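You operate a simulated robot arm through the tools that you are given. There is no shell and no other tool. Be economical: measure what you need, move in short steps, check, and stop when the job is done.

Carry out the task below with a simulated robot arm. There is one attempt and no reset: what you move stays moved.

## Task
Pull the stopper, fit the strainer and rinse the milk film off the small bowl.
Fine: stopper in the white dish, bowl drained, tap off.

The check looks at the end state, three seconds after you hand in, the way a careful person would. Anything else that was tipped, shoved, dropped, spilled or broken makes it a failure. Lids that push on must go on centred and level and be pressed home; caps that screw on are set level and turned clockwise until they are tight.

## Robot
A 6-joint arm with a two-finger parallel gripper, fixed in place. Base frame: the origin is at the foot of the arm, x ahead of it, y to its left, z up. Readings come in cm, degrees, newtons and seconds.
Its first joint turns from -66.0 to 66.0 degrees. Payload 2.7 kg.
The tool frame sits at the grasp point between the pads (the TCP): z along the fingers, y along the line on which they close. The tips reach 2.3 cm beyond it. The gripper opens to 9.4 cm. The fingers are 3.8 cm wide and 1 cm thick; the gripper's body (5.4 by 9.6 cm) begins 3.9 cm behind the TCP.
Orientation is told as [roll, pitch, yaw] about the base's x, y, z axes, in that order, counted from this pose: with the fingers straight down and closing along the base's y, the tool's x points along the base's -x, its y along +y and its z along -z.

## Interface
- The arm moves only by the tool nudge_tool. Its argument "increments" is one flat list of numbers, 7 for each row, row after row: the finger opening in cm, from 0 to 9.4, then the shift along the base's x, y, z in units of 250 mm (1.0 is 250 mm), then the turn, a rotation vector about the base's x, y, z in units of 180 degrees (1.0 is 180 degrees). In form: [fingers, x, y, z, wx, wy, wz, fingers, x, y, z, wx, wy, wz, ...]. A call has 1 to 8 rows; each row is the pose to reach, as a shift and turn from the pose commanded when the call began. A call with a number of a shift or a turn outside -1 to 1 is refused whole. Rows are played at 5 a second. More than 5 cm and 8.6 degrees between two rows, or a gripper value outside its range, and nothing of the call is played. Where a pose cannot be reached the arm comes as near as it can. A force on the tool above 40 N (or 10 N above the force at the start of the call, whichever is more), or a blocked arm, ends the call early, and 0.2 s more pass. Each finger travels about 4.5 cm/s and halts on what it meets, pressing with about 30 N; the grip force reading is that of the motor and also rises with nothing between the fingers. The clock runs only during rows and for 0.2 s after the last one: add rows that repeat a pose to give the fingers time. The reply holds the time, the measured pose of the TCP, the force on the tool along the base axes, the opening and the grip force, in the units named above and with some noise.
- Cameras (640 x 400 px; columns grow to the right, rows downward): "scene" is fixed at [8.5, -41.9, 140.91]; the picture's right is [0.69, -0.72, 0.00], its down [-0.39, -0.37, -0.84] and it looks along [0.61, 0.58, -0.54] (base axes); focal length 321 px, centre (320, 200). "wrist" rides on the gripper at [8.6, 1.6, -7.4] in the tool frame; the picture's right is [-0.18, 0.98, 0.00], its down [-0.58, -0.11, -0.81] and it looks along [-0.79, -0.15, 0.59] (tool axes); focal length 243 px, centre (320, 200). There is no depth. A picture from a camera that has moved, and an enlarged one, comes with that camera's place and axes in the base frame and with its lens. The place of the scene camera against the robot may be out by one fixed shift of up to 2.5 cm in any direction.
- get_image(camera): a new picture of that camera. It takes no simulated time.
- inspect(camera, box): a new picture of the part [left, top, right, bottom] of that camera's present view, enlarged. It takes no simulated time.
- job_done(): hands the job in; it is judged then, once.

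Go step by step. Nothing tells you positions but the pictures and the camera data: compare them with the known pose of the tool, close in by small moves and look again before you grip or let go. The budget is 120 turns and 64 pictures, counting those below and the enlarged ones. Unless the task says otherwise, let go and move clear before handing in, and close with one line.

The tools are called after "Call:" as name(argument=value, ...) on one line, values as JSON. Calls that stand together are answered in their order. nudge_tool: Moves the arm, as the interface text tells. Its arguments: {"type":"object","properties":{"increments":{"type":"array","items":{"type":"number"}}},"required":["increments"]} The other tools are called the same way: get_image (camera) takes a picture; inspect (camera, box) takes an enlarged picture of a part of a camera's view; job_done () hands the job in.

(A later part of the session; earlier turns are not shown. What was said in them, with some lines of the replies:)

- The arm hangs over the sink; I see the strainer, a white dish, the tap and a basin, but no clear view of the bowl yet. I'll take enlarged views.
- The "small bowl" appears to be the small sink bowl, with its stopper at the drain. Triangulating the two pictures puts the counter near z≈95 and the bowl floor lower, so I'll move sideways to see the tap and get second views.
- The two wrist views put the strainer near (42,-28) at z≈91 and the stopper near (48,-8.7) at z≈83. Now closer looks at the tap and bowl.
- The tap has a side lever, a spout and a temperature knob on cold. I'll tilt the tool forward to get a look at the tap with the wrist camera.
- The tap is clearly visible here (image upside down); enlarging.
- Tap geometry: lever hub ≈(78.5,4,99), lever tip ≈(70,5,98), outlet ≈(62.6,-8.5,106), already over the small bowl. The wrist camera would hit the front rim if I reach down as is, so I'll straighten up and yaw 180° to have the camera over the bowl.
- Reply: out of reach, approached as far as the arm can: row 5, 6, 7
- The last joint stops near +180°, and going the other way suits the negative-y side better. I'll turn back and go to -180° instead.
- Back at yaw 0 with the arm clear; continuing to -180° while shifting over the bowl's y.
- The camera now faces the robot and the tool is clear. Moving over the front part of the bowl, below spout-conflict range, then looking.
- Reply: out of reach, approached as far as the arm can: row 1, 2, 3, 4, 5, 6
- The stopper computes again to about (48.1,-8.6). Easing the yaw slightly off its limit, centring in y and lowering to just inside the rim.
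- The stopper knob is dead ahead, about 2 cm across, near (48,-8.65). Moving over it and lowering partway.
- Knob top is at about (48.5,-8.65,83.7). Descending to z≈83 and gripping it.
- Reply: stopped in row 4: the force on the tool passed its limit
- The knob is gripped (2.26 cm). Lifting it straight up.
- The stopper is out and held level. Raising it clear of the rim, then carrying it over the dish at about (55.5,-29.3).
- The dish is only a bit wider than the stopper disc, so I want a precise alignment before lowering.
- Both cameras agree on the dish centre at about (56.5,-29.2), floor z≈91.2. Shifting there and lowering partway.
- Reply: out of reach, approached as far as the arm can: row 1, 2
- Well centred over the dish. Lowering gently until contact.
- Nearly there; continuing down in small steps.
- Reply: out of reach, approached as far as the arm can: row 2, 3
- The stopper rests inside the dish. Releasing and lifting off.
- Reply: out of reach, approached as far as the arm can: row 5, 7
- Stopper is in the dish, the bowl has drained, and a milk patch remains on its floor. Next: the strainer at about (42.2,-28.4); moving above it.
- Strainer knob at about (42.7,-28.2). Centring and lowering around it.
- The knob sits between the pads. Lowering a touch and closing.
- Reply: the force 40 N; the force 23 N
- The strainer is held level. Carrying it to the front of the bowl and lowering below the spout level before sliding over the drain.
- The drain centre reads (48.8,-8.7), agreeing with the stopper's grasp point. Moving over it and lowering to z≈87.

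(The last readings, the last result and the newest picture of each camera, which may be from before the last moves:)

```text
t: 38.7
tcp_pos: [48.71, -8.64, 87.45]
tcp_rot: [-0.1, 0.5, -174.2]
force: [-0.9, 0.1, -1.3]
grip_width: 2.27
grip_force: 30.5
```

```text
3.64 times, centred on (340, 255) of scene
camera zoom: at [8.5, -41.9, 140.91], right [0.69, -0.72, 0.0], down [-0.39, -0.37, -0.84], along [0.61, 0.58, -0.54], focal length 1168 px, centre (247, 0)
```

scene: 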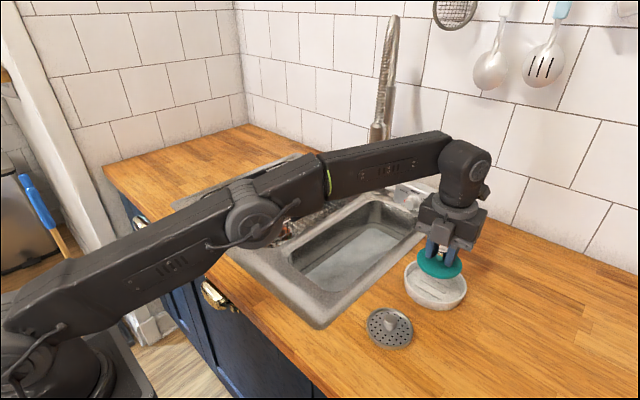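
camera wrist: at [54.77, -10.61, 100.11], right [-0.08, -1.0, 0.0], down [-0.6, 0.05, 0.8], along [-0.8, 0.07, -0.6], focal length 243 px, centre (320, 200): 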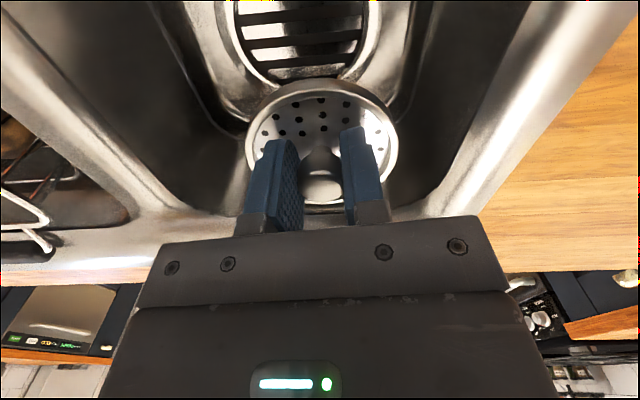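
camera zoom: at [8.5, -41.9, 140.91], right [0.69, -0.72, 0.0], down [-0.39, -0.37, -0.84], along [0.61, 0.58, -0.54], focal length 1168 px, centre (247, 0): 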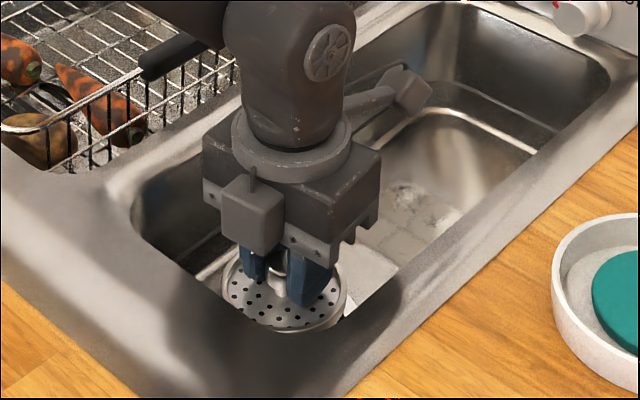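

The strainer is centred above the drain within a couple of mm. Lowering gently with small rows.

Call:
nudge_tool(increments=[0, 0, 0.003, -0.04, 0, 0, 0, 0, 0, 0.003, -0.08, 0, 0, 0, 0, 0, 0.003, -0.1, 0, 0, 0, 0, 0, 0.003, -0.115, 0, 0, 0])

Call:
inspect(camera="wrist", box=[180, 0, 460, 220])

```text
t: 39.7
tcp_pos: [49.02, -8.63, 84.73]
tcp_rot: [0.0, 0.5, -174.3]
force: [0.4, 0.1, -0.9]
grip_width: 2.29
grip_force: 30.6
```

```text
1.82 times, centred on (320, 110) of wrist
camera zoom: at [57.67, -9.49, 92.23], right [-0.08, -1.0, 0.0], down [-0.6, 0.05, 0.8], along [-0.8, 0.07, -0.6], focal length 441 px, centre (320, 364)
```

zoom: 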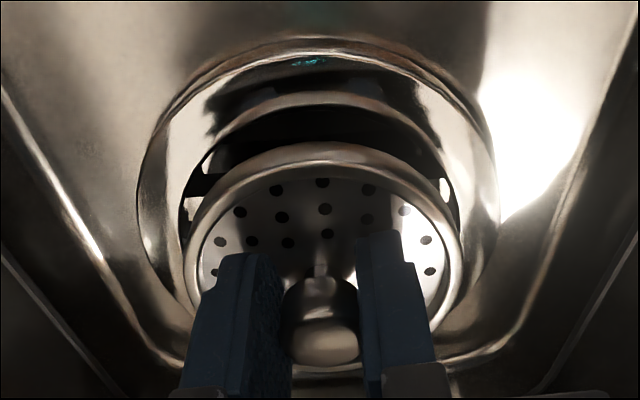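

Close now; small y/x correction and further down in tiny steps.

Call:
nudge_tool(increments=[0, -0.006, 0.004, -0.012, 0, 0, 0, 0, -0.006, 0.004, -0.024, 0, 0, 0, 0, -0.006, 0.004, -0.036, 0, 0, 0, 0, -0.006, 0.004, -0.046, 0, 0, 0])

Call:
inspect(camera="wrist", box=[180, 0, 460, 220])

```text
t: 40.7
tcp_pos: [48.8, -8.43, 83.63]
tcp_rot: [0.0, 0.5, -174.2]
force: [-0.5, -0.7, -0.4]
grip_width: 2.25
grip_force: 29.7
```

```text
1.82 times, centred on (320, 110) of wrist
camera zoom: at [57.55, -9.32, 91.12], right [-0.08, -1.0, 0.0], down [-0.6, 0.05, 0.8], along [-0.8, 0.07, -0.6], focal length 441 px, centre (320, 364)
```

zoom: 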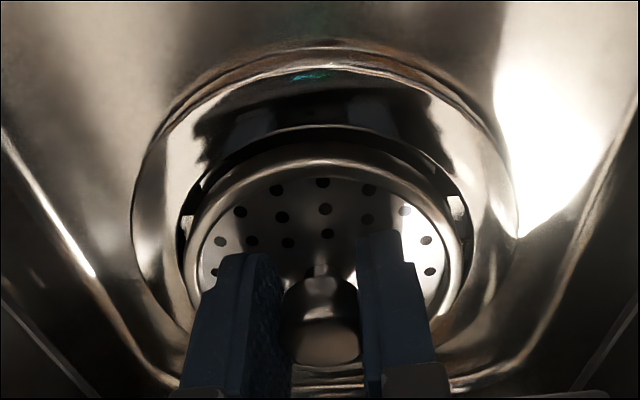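

Entering the drain cleanly, still no contact. Continuing.

Call:
nudge_tool(increments=[0, 0, 0, -0.012, 0, 0, 0, 0, 0, 0, -0.024, 0, 0, 0, 0, 0, 0, -0.036, 0, 0, 0, 0, 0, 0, -0.048, 0, 0, 0, 0, 0, 0, -0.06, 0, 0, 0])

Call:
inspect(camera="wrist", box=[180, 0, 460, 220])

```text
t: 41.7
tcp_pos: [49.22, -8.51, 82.86]
tcp_rot: [0.1, 0.9, -174.2]
force: [-6.0, 0.7, 6.9]
grip_width: 2.28
grip_force: 29.5
stopped in row 5: the force on the tool passed its limit (the readings are from after the stop); the commanded pose is now the measured one
```

```text
1.82 times, centred on (320, 110) of wrist
camera zoom: at [57.78, -9.33, 90.48], right [-0.08, -1.0, 0.0], down [-0.6, 0.05, 0.8], along [-0.79, 0.07, -0.6], focal length 441 px, centre (320, 364)
```

zoom: 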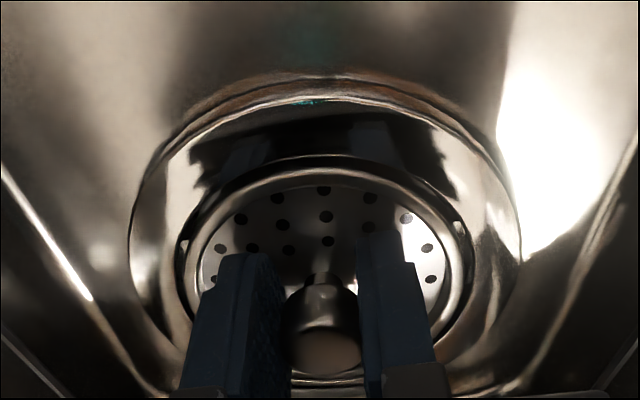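

Contact; the strainer seems seated concentrically. Releasing and rising a bit to check.

Call:
nudge_tool(increments=[3, 0, 0, 0, 0, 0, 0, 4.5, 0, 0, 0, 0, 0, 0, 4.5, 0, 0, 0, 0, 0, 0, 4.5, -0.01, 0, 0.1, 0, 0, 0, 4.5, -0.06, 0, 0.22, 0, 0, 0, 4.5, -0.12, 0, 0.36, 0, 0, 0])

Call:
get_image(camera="wrist")

Call:
inspect(camera="scene", box=[280, 200, 400, 310])

```text
t: 43.1
tcp_pos: [46.2, -8.5, 91.88]
tcp_rot: [0.1, 0.8, -174.2]
force: [-0.1, -1.1, 0.2]
grip_width: 3.48
grip_force: 0.0
```

```text
18 pictures are left
camera wrist: at [54.8, -9.38, 99.47], right [-0.08, -1.0, 0.0], down [-0.6, 0.05, 0.8], along [-0.79, 0.07, -0.6], focal length 243 px, centre (320, 200)
```

wrist: 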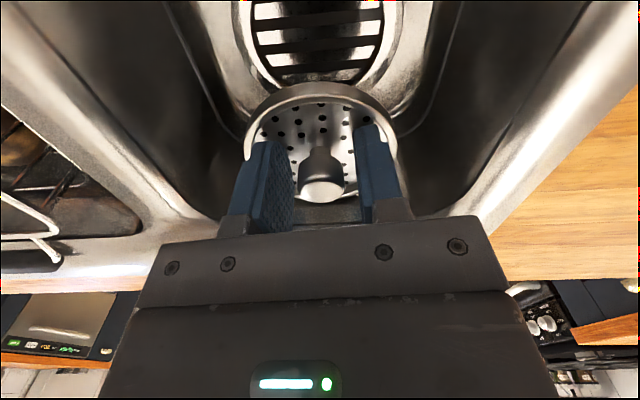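

```text
3.64 times, centred on (340, 255) of scene
camera zoom: at [8.5, -41.9, 140.91], right [0.69, -0.72, 0.0], down [-0.39, -0.37, -0.84], along [0.61, 0.58, -0.54], focal length 1168 px, centre (247, 0)
```

zoom: 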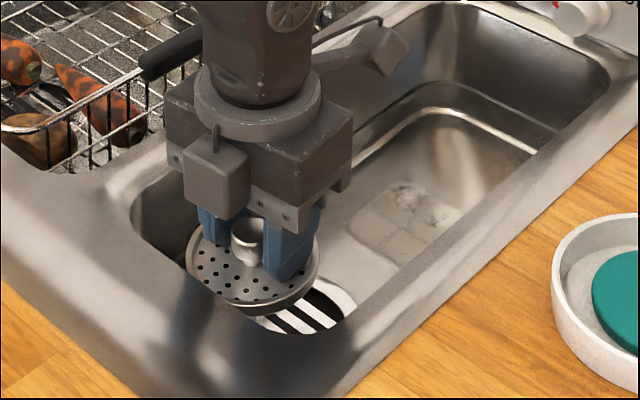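

The strainer came up again: the open fingertips wedged against its cup rim. I'll carry it back down into the drain with the same opening, then release by narrowing to about 2.9 cm instead.

Call:
nudge_tool(increments=[4.5, 0.04, 0, -0.06, 0, 0, 0, 4.5, 0.08, 0, -0.12, 0, 0, 0, 4.5, 0.106, 0, -0.22, 0, 0, 0, 4.5, 0.106, 0, -0.28, 0, 0, 0])

Call:
inspect(camera="wrist", box=[180, 0, 460, 220])

```text
t: 44.1
tcp_pos: [48.89, -8.41, 85.05]
tcp_rot: [0.1, 1.0, -174.2]
force: [0.0, 0.4, -0.1]
grip_width: 3.64
grip_force: 0.1
```

```text
1.82 times, centred on (320, 110) of wrist
camera zoom: at [57.49, -9.38, 92.53], right [-0.08, -1.0, 0.0], down [-0.6, 0.05, 0.8], along [-0.79, 0.07, -0.61], focal length 441 px, centre (320, 364)
```

zoom: 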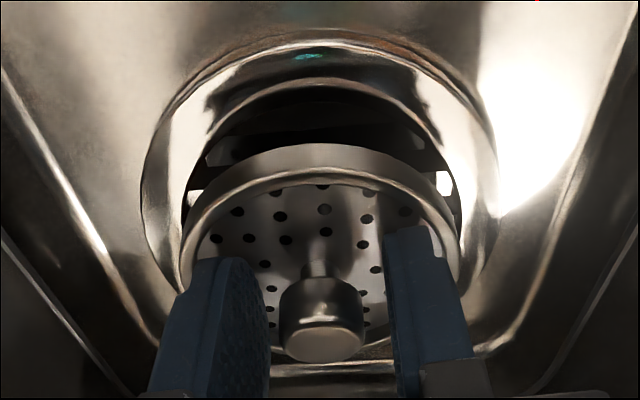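

Aligned above the drain again. Lowering until seated.

Call:
nudge_tool(increments=[4.5, 0, 0, -0.03, 0, 0, 0, 4.5, 0, 0, -0.05, 0, 0, 0, 4.5, 0, 0, -0.065, 0, 0, 0, 4.5, 0, 0, -0.08, 0, 0, 0])

Call:
inspect(camera="wrist", box=[180, 0, 460, 220])

```text
t: 45.1
tcp_pos: [48.69, -8.52, 82.9]
tcp_rot: [0.1, 1.0, -174.1]
force: [-2.1, 1.2, 4.0]
grip_width: 3.79
grip_force: 0.1
```

```text
1.82 times, centred on (320, 110) of wrist
camera zoom: at [57.33, -9.33, 90.5], right [-0.08, -1.0, 0.0], down [-0.6, 0.05, 0.8], along [-0.79, 0.07, -0.6], focal length 441 px, centre (320, 364)
```

zoom: 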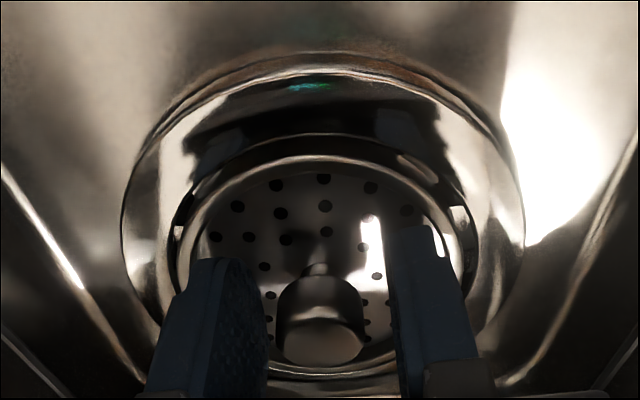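

It's in the drain with light contact. Narrowing the fingers to 2.9 cm (free of both rim and knob) and rising straight up.

Call:
nudge_tool(increments=[3.0, 0, 0, 0, 0, 0, 0, 2.9, 0, 0, 0, 0, 0, 0, 2.9, 0, 0, 0, 0, 0, 0, 2.9, 0, 0, 0.03, 0, 0, 0, 2.9, 0, 0, 0.1, 0, 0, 0, 2.9, -0.04, 0, 0.22, 0, 0, 0, 2.9, -0.1, 0, 0.36, 0, 0, 0])

Call:
get_image(camera="wrist")

```text
t: 46.7
tcp_pos: [46.27, -8.67, 91.63]
tcp_rot: [0.1, 1.0, -174.2]
force: [0.5, -0.5, 0.2]
grip_width: 2.89
grip_force: 0.0
```

```text
14 pictures are left
camera wrist: at [54.89, -9.56, 99.27], right [-0.08, -1.0, 0.0], down [-0.6, 0.05, 0.8], along [-0.79, 0.07, -0.6], focal length 243 px, centre (320, 200)
```

wrist: 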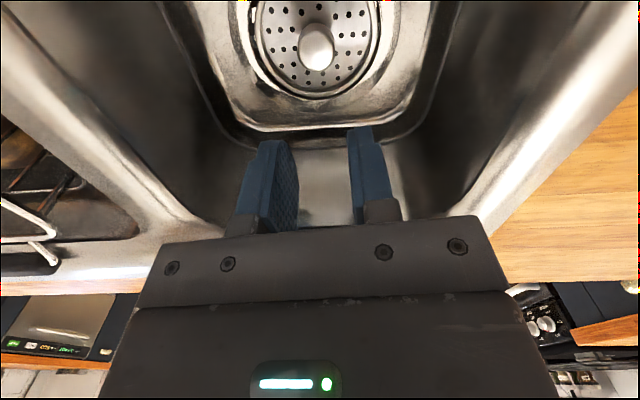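

The strainer sits in the drain. I'll press lightly on its knob with closed fingers to make sure it's home.

Call:
nudge_tool(increments=[1, 0.05, 0, -0.02, 0, 0, 0, 0, 0.1, 0, -0.1, 0, 0, 0, 0, 0.104, 0.002, -0.18, 0, 0, 0, 0, 0.104, 0.002, -0.22, 0, 0, 0, 0, 0.104, 0.002, -0.24, 0, 0, 0, 0, 0.104, 0.002, -0.252, 0, 0, 0, 0, 0.104, 0.002, -0.264, 0, 0, 0])

```text
t: 48.3
tcp_pos: [48.94, -8.52, 85.5]
tcp_rot: [0.2, 1.2, -174.2]
force: [-11.5, 3.0, 33.6]
grip_width: 0.01
grip_force: 30.2
```

Strainer pressed home (33 N, solid). Now rising out and going back to yaw ≈0 for the tap lever.

Call:
nudge_tool(increments=[0, 0, 0, 0.1, 0, 0, 0, 0, -0.08, 0, 0.2, 0, 0, 0, 0, -0.14, 0, 0.34, 0, 0, 0, 0, -0.2, 0.06, 0.5, 0, 0, 0, 0, -0.26, 0.16, 0.66, 0, 0, 0, 0, -0.34, 0.28, 0.8, 0, 0, 0.03, 0, -0.36, 0.34, 0.92, 0, 0, 0.075, 0, -0.36, 0.34, 0.98, 0, 0, 0.12])

Call:
nudge_tool(increments=[0, 0, 0, 0, 0, 0, 0.045, 0, 0, 0, 0, 0, 0, 0.09, 0, 0, 0, 0, 0, 0, 0.135, 0, 0, 0, 0, 0, 0, 0.18, 0, 0, 0, 0, 0, 0, 0.225, 0, 0, 0, 0, 0, 0, 0.27, 0, 0, 0, 0, 0, 0, 0.315, 0, 0, 0, 0, 0, 0, 0.36])

Call:
nudge_tool(increments=[0, 0, 0, 0, 0, 0, 0.045, 0, 0, 0, 0, 0, 0, 0.09, 0, 0, 0, 0, 0, 0, 0.135, 0, 0, 0, 0, 0, 0, 0.18, 0, 0, 0, 0, 0, 0, 0.225, 0, 0, 0, 0, 0, 0, 0.27, 0, 0, 0, 0, 0, 0, 0.315, 0, 0, 0, 0, 0, 0, 0.36])

Call:
inspect(camera="scene", box=[280, 190, 480, 320])

```text
refused: row 6 steps farther than a row can; nothing moved
```

```text
t: 50.1
tcp_pos: [48.85, -8.42, 85.4]
tcp_rot: [0.4, 1.0, -109.2]
force: [-7.4, 7.8, 38.4]
grip_width: 0.0
grip_force: 30.3
```

```text
t: 51.9
tcp_pos: [49.04, -8.41, 85.47]
tcp_rot: [0.3, 0.7, -44.4]
force: [-2.2, -4.5, 30.5]
grip_width: 0.01
grip_force: 30.3
```

```text
3.08 times, centred on (380, 255) of scene
camera zoom: at [8.45, -41.91, 140.91], right [0.69, -0.72, 0.0], down [-0.39, -0.37, -0.84], along [0.61, 0.58, -0.54], focal length 988 px, centre (135, 31)
```

zoom: 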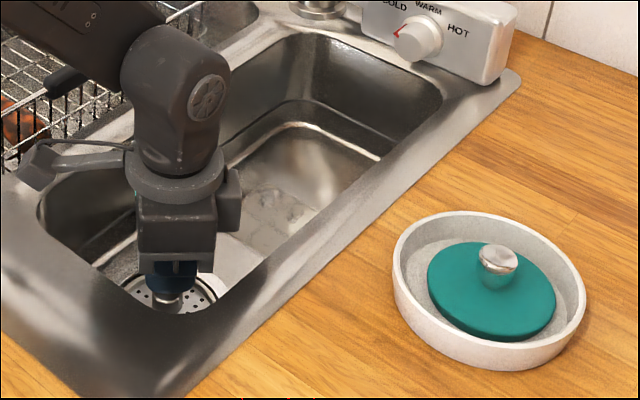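

The first call was refused so the turn happened in place, pressing on the knob; forces stayed moderate and nothing appears moved. Raising straight up now.

Call:
nudge_tool(increments=[0, 0, 0, 0.06, 0, 0, 0, 0, 0, 0, 0.2, 0, 0, 0, 0, 0, 0, 0.36, 0, 0, 0, 0, 0, 0, 0.54, 0, 0, 0, 0, -0.06, 0, 0.7, 0, 0, 0, 0, -0.12, 0, 0.86, 0, 0, 0])

Call:
inspect(camera="scene", box=[220, 140, 440, 310])

```text
t: 53.3
tcp_pos: [46.05, -8.25, 107.08]
tcp_rot: [0.0, 1.0, -44.6]
force: [-0.1, 0.2, 0.5]
grip_width: 0.0
grip_force: 29.7
```

```text
2.35 times, centred on (330, 225) of scene
camera zoom: at [8.5, -41.9, 140.91], right [0.69, -0.72, 0.0], down [-0.39, -0.37, -0.84], along [0.61, 0.58, -0.54], focal length 756 px, centre (296, 141)
```

zoom: 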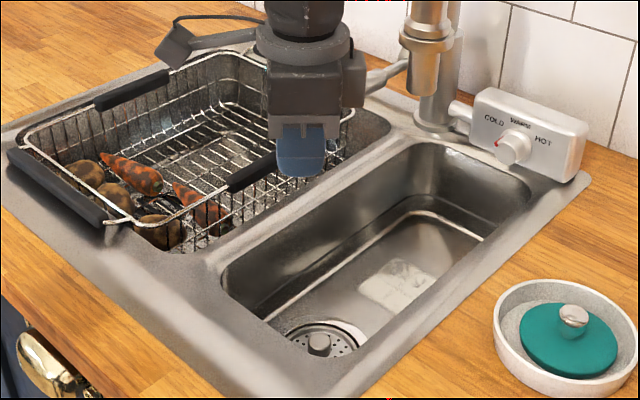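

Strainer sits level in the drain. Now swinging to yaw ≈-7°, over at y≈5 in line with the lever.

Call:
nudge_tool(increments=[0, 0, 0.08, 0.1, 0, 0, 0.045, 0, 0, 0.18, 0.18, 0, 0, 0.09, 0, 0.06, 0.29, 0.2, 0, 0, 0.135, 0, 0.12, 0.42, 0.2, 0, 0, 0.18, 0, 0.18, 0.54, 0.2, 0, 0, 0.209])

Call:
nudge_tool(increments=[0, 0.04, 0, 0, 0, -0.045, 0, 0, 0.08, 0, 0, 0, -0.09, 0, 4, 0.12, 0, 0, 0, -0.135, 0, 4, 0.16, 0, 0, 0, -0.167, 0, 4, 0.2, 0, -0.08, 0, -0.167, 0])

Call:
get_image(camera="wrist")

```text
t: 54.5
tcp_pos: [50.73, 5.09, 111.85]
tcp_rot: [0.1, 0.9, -6.9]
force: [0.4, -0.3, 0.1]
grip_width: 0.0
grip_force: 30.0
```

```text
t: 55.7
tcp_pos: [55.34, 4.96, 109.75]
tcp_rot: [4.1, -28.8, -8.0]
force: [-0.2, 0.4, 0.1]
grip_width: 3.98
grip_force: 0.1
```

```text
11 pictures are left
camera wrist: at [44.42, 7.43, 112.11], right [0.26, 0.95, 0.15], down [0.1, -0.18, 0.98], along [0.96, -0.24, -0.14], focal length 243 px, centre (320, 200)
```

wrist: 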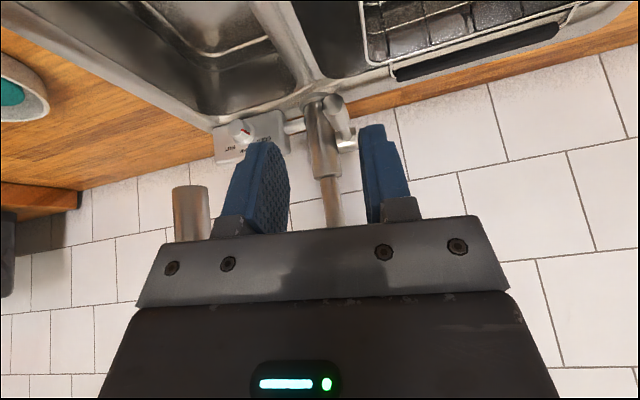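

The refined lever estimate is a level handle from hub (78.5,4.1,99.5) to its end (68,4.3,99.1). Squaring up the tool and moving above the handle.

Call:
nudge_tool(increments=[4, 0.1, -0.006, 0, -0.005, 0, 0.008, 4, 0.22, -0.012, 0, -0.01, 0, 0.017, 4, 0.34, -0.018, 0, -0.015, 0, 0.025, 4, 0.46, -0.026, -0.06, -0.0194, 0, 0.0337, 4, 0.57, -0.026, -0.14, -0.0194, 0, 0.0337])

Call:
get_image(camera="wrist")

```text
t: 56.9
tcp_pos: [69.87, 4.28, 106.28]
tcp_rot: [0.1, -29.0, 0.0]
force: [0.2, 0.7, 0.0]
grip_width: 3.99
grip_force: 0.0
```

```text
10 pictures are left
camera wrist: at [58.57, 5.68, 108.6], right [0.16, 0.98, 0.09], down [0.12, -0.11, 0.99], along [0.98, -0.15, -0.13], focal length 243 px, centre (320, 200)
```

wrist: 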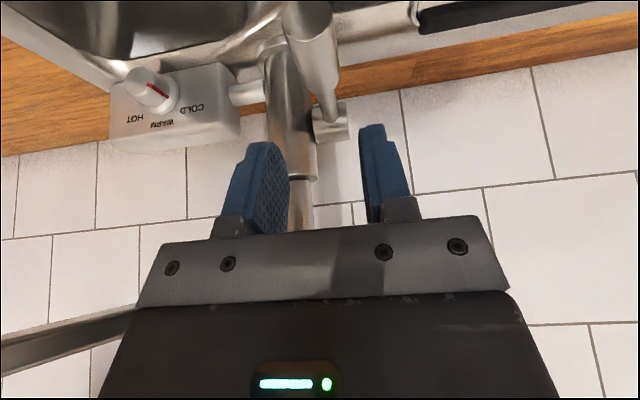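

Lined up with the handle (y≈4.3). Descending to straddle it.

Call:
nudge_tool(increments=[4, 0, 0, -0.1, 0, 0, 0, 4, 0, 0, -0.18, 0, 0, 0, 4, 0, 0, -0.24, 0, 0, 0, 4, 0, 0, -0.28, 0, 0, 0])

Call:
get_image(camera="wrist")

```text
t: 57.9
tcp_pos: [69.49, 4.8, 99.28]
tcp_rot: [0.2, -29.1, 0.1]
force: [0.2, 0.2, 0.1]
grip_width: 3.99
grip_force: 0.0
```

```text
9 pictures are left
camera wrist: at [58.28, 6.12, 101.65], right [0.16, 0.98, 0.09], down [0.12, -0.11, 0.99], along [0.98, -0.15, -0.13], focal length 243 px, centre (320, 200)
```

wrist: 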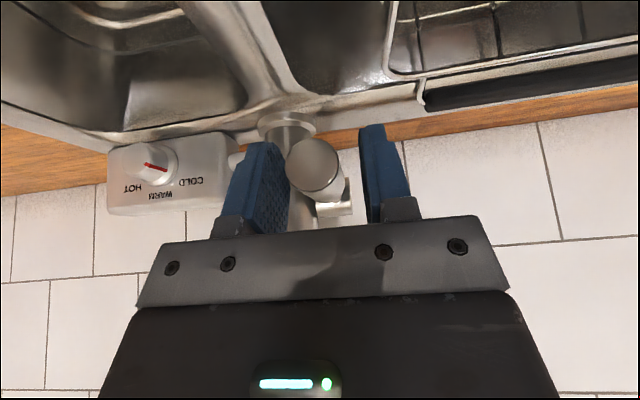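

The handle is between the pads; recentring 0.45 cm in y and closing on it.

Call:
nudge_tool(increments=[4, 0, -0.018, -0.01, 0, 0, 0, 2.5, 0, -0.018, -0.01, 0, 0, 0, 1, 0, -0.018, -0.01, 0, 0, 0, 0, 0, -0.018, -0.01, 0, 0, 0, 0, 0, -0.018, -0.01, 0, 0, 0])

```text
t: 59.1
tcp_pos: [69.55, 4.4, 99.11]
tcp_rot: [0.2, -29.0, 0.1]
force: [3.1, 22.6, -0.3]
grip_width: 2.47
grip_force: 45.5
```

Handle gripped. Relieving the side load and lifting the lever gently about its hub by ~8°.

Call:
nudge_tool(increments=[0, 0, 0.005, 0, 0, 0, 0, 0, 0, 0.005, 0.012, 0, 0.011, 0, 0, 0.001, 0.005, 0.025, 0, 0.022, 0, 0, 0.002, 0.005, 0.037, 0, 0.033, 0, 0, 0.0036, 0.005, 0.05, 0, 0.0444, 0])

Call:
get_image(camera="scene")

```text
t: 60.3
tcp_pos: [69.79, 4.56, 100.33]
tcp_rot: [0.2, -22.0, 0.3]
force: [27.9, 23.9, 5.4]
grip_width: 2.45
grip_force: 45.3
out of reach, approached as far as the arm can: row 5
```

```text
8 pictures are left
```

scene: 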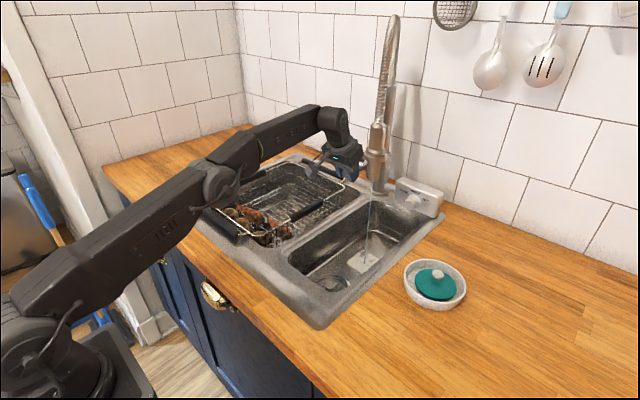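

Water is running onto the milk patch. Holding here a few seconds to rinse.

Call:
nudge_tool(increments=[0, 0.004, -0.002, 0, 0, 0, 0, 0, 0.004, -0.002, 0, 0, 0, 0, 0, 0.004, -0.002, 0, 0, 0, 0, 0, 0.004, -0.002, 0, 0, 0, 0, 0, 0.004, -0.002, 0, 0, 0, 0, 0, 0.004, -0.002, 0, 0, 0, 0, 0, 0.004, -0.002, 0, 0, 0, 0, 0, 0.004, -0.002, 0, 0, 0, 0])

Call:
nudge_tool(increments=[0, 0, 0, 0, 0, 0, 0, 0, 0, 0, 0, 0, 0, 0, 0, 0, 0, 0, 0, 0, 0, 0, 0, 0, 0, 0, 0, 0, 0, 0, 0, 0, 0, 0, 0, 0, 0, 0, 0, 0, 0, 0, 0, 0, 0, 0, 0, 0, 0, 0, 0, 0, 0, 0, 0, 0])

Call:
inspect(camera="scene", box=[280, 160, 440, 310])

```text
t: 62.1
tcp_pos: [69.57, 4.43, 100.32]
tcp_rot: [0.2, -21.6, 0.2]
force: [18.2, 24.4, 10.6]
grip_width: 2.47
grip_force: 45.0
```

```text
t: 63.9
tcp_pos: [69.56, 4.48, 100.29]
tcp_rot: [0.2, -21.7, 0.3]
force: [18.0, 23.9, 9.6]
grip_width: 2.49
grip_force: 44.8
```

```text
2.67 times, centred on (360, 235) of scene
camera zoom: at [8.53, -41.84, 140.93], right [0.69, -0.72, 0.0], down [-0.39, -0.37, -0.84], along [0.61, 0.58, -0.54], focal length 857 px, centre (213, 107)
```

zoom: 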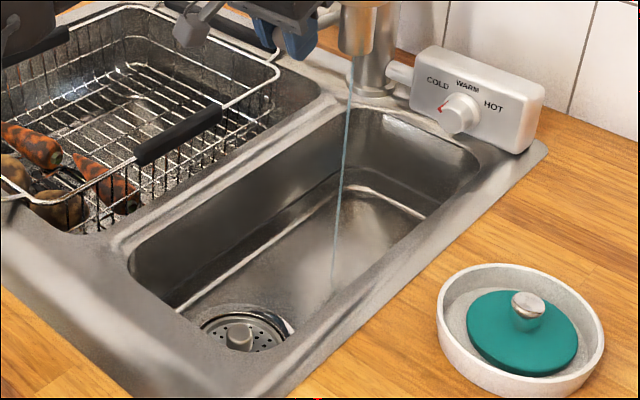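

The milk film appears washed away. One more second or two of rinsing, then lowering the lever back to its start position.

Call:
nudge_tool(increments=[0, 0, 0, 0, 0, 0, 0, 0, 0, 0, 0, 0, 0, 0, 0, 0, 0, 0, 0, 0, 0, 0, 0, 0, 0, 0, 0, 0, 0, 0, 0, 0, 0, 0, 0, 0, 0, 0, 0, 0, 0, 0, 0, 0, 0, 0, 0, 0, 0, 0, 0, 0, 0, 0, 0, 0])

Call:
nudge_tool(increments=[0, 0, 0, -0.012, 0, -0.011, 0, 0, 0, 0, -0.025, 0, -0.022, 0, 0, 0, 0, -0.037, 0, -0.033, 0, 0, 0, 0, -0.05, 0, -0.041, 0, 0, 0, 0, -0.056, 0, -0.043, 0])

Call:
inspect(camera="scene", box=[280, 160, 440, 310])

```text
t: 65.7
tcp_pos: [69.59, 4.51, 100.23]
tcp_rot: [0.1, -21.5, 0.4]
force: [17.6, 23.7, 9.5]
grip_width: 2.46
grip_force: 44.9
```

```text
t: 66.9
tcp_pos: [69.55, 4.47, 99.0]
tcp_rot: [0.2, -29.0, 0.3]
force: [-8.7, 26.6, 16.6]
grip_width: 2.5
grip_force: 46.1
```

```text
2.67 times, centred on (360, 235) of scene
camera zoom: at [8.45, -41.83, 140.94], right [0.69, -0.72, 0.0], down [-0.39, -0.37, -0.84], along [0.61, 0.58, -0.54], focal length 857 px, centre (213, 107)
```

zoom: 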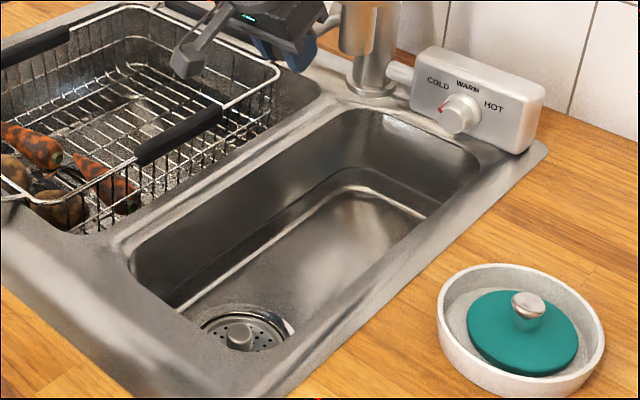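

Water is off and the bowl looks clean and empty. Releasing the lever and withdrawing upward, then back.

Call:
nudge_tool(increments=[3, 0, 0, 0, 0, 0, 0, 4.2, 0, 0, 0, 0, 0, 0, 4.2, 0, 0, 0, 0, 0, 0, 4.2, 0, 0, 0.06, 0, 0, 0, 4.2, 0, 0, 0.18, 0, 0, 0, 4.2, -0.02, 0, 0.32, 0, 0, 0, 4.2, -0.14, 0, 0.42, 0, 0, 0, 4.2, -0.3, 0, 0.5, 0, 0, 0])

Call:
nudge_tool(increments=[4.2, -0.18, 0, 0, 0, 0, 0, 4.2, -0.36, 0, 0, 0, 0, 0, 4.2, -0.54, 0, 0, 0, 0, 0, 4.2, -0.72, 0, 0, 0, 0, 0])

Call:
get_image(camera="scene")

Call:
inspect(camera="scene", box=[280, 150, 440, 300])

Call:
inspect(camera="scene", box=[290, 240, 390, 310])

```text
t: 68.7
tcp_pos: [61.9, 4.07, 111.16]
tcp_rot: [0.1, -28.8, 0.2]
force: [0.5, -0.1, 0.5]
grip_width: 4.21
grip_force: 0.0
```

```text
t: 69.7
tcp_pos: [44.01, 3.98, 111.16]
tcp_rot: [0.1, -28.8, 0.0]
force: [0.1, 0.3, 0.5]
grip_width: 4.17
grip_force: 0.1
```

```text
5 pictures are left
```

scene: 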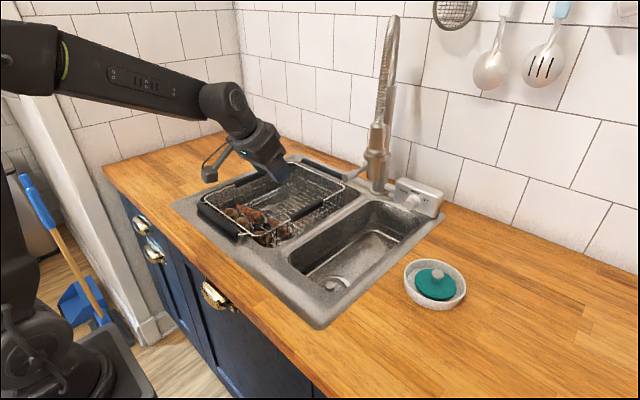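

```text
2.67 times, centred on (360, 225) of scene
camera zoom: at [8.5, -41.9, 140.91], right [0.69, -0.72, 0.0], down [-0.39, -0.37, -0.84], along [0.61, 0.58, -0.54], focal length 857 px, centre (213, 133)
```

zoom: 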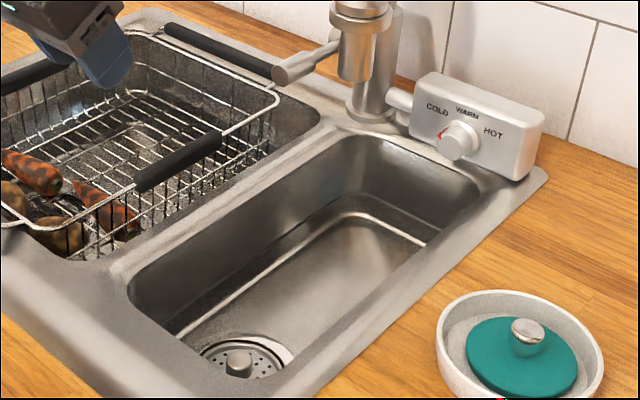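

```text
5.71 times, centred on (340, 275) of scene
camera zoom: at [8.5, -41.9, 140.91], right [0.69, -0.72, 0.0], down [-0.39, -0.37, -0.84], along [0.61, 0.58, -0.54], focal length 1836 px, centre (206, -229)
```

zoom: 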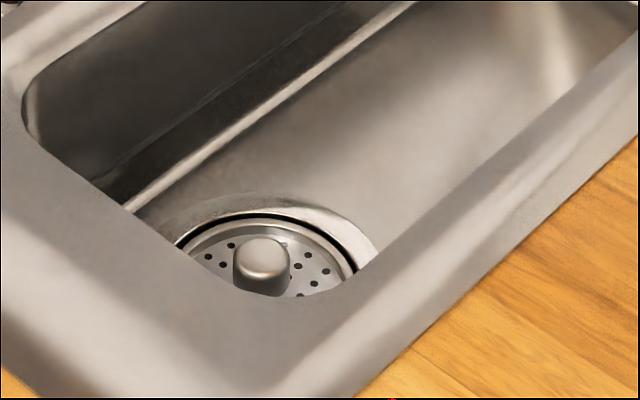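

The stopper is in the dish, the strainer sits level in the drain, the bowl is clean and drained, the tap is off, and the arm is clear. Handing in.

Call:
job_done()

```text
The job is handed in.
```

The job is handed in: the stopper is in the white dish, the strainer is in the drain, the milk film is rinsed off the small bowl, the bowl is drained and the tap is off.
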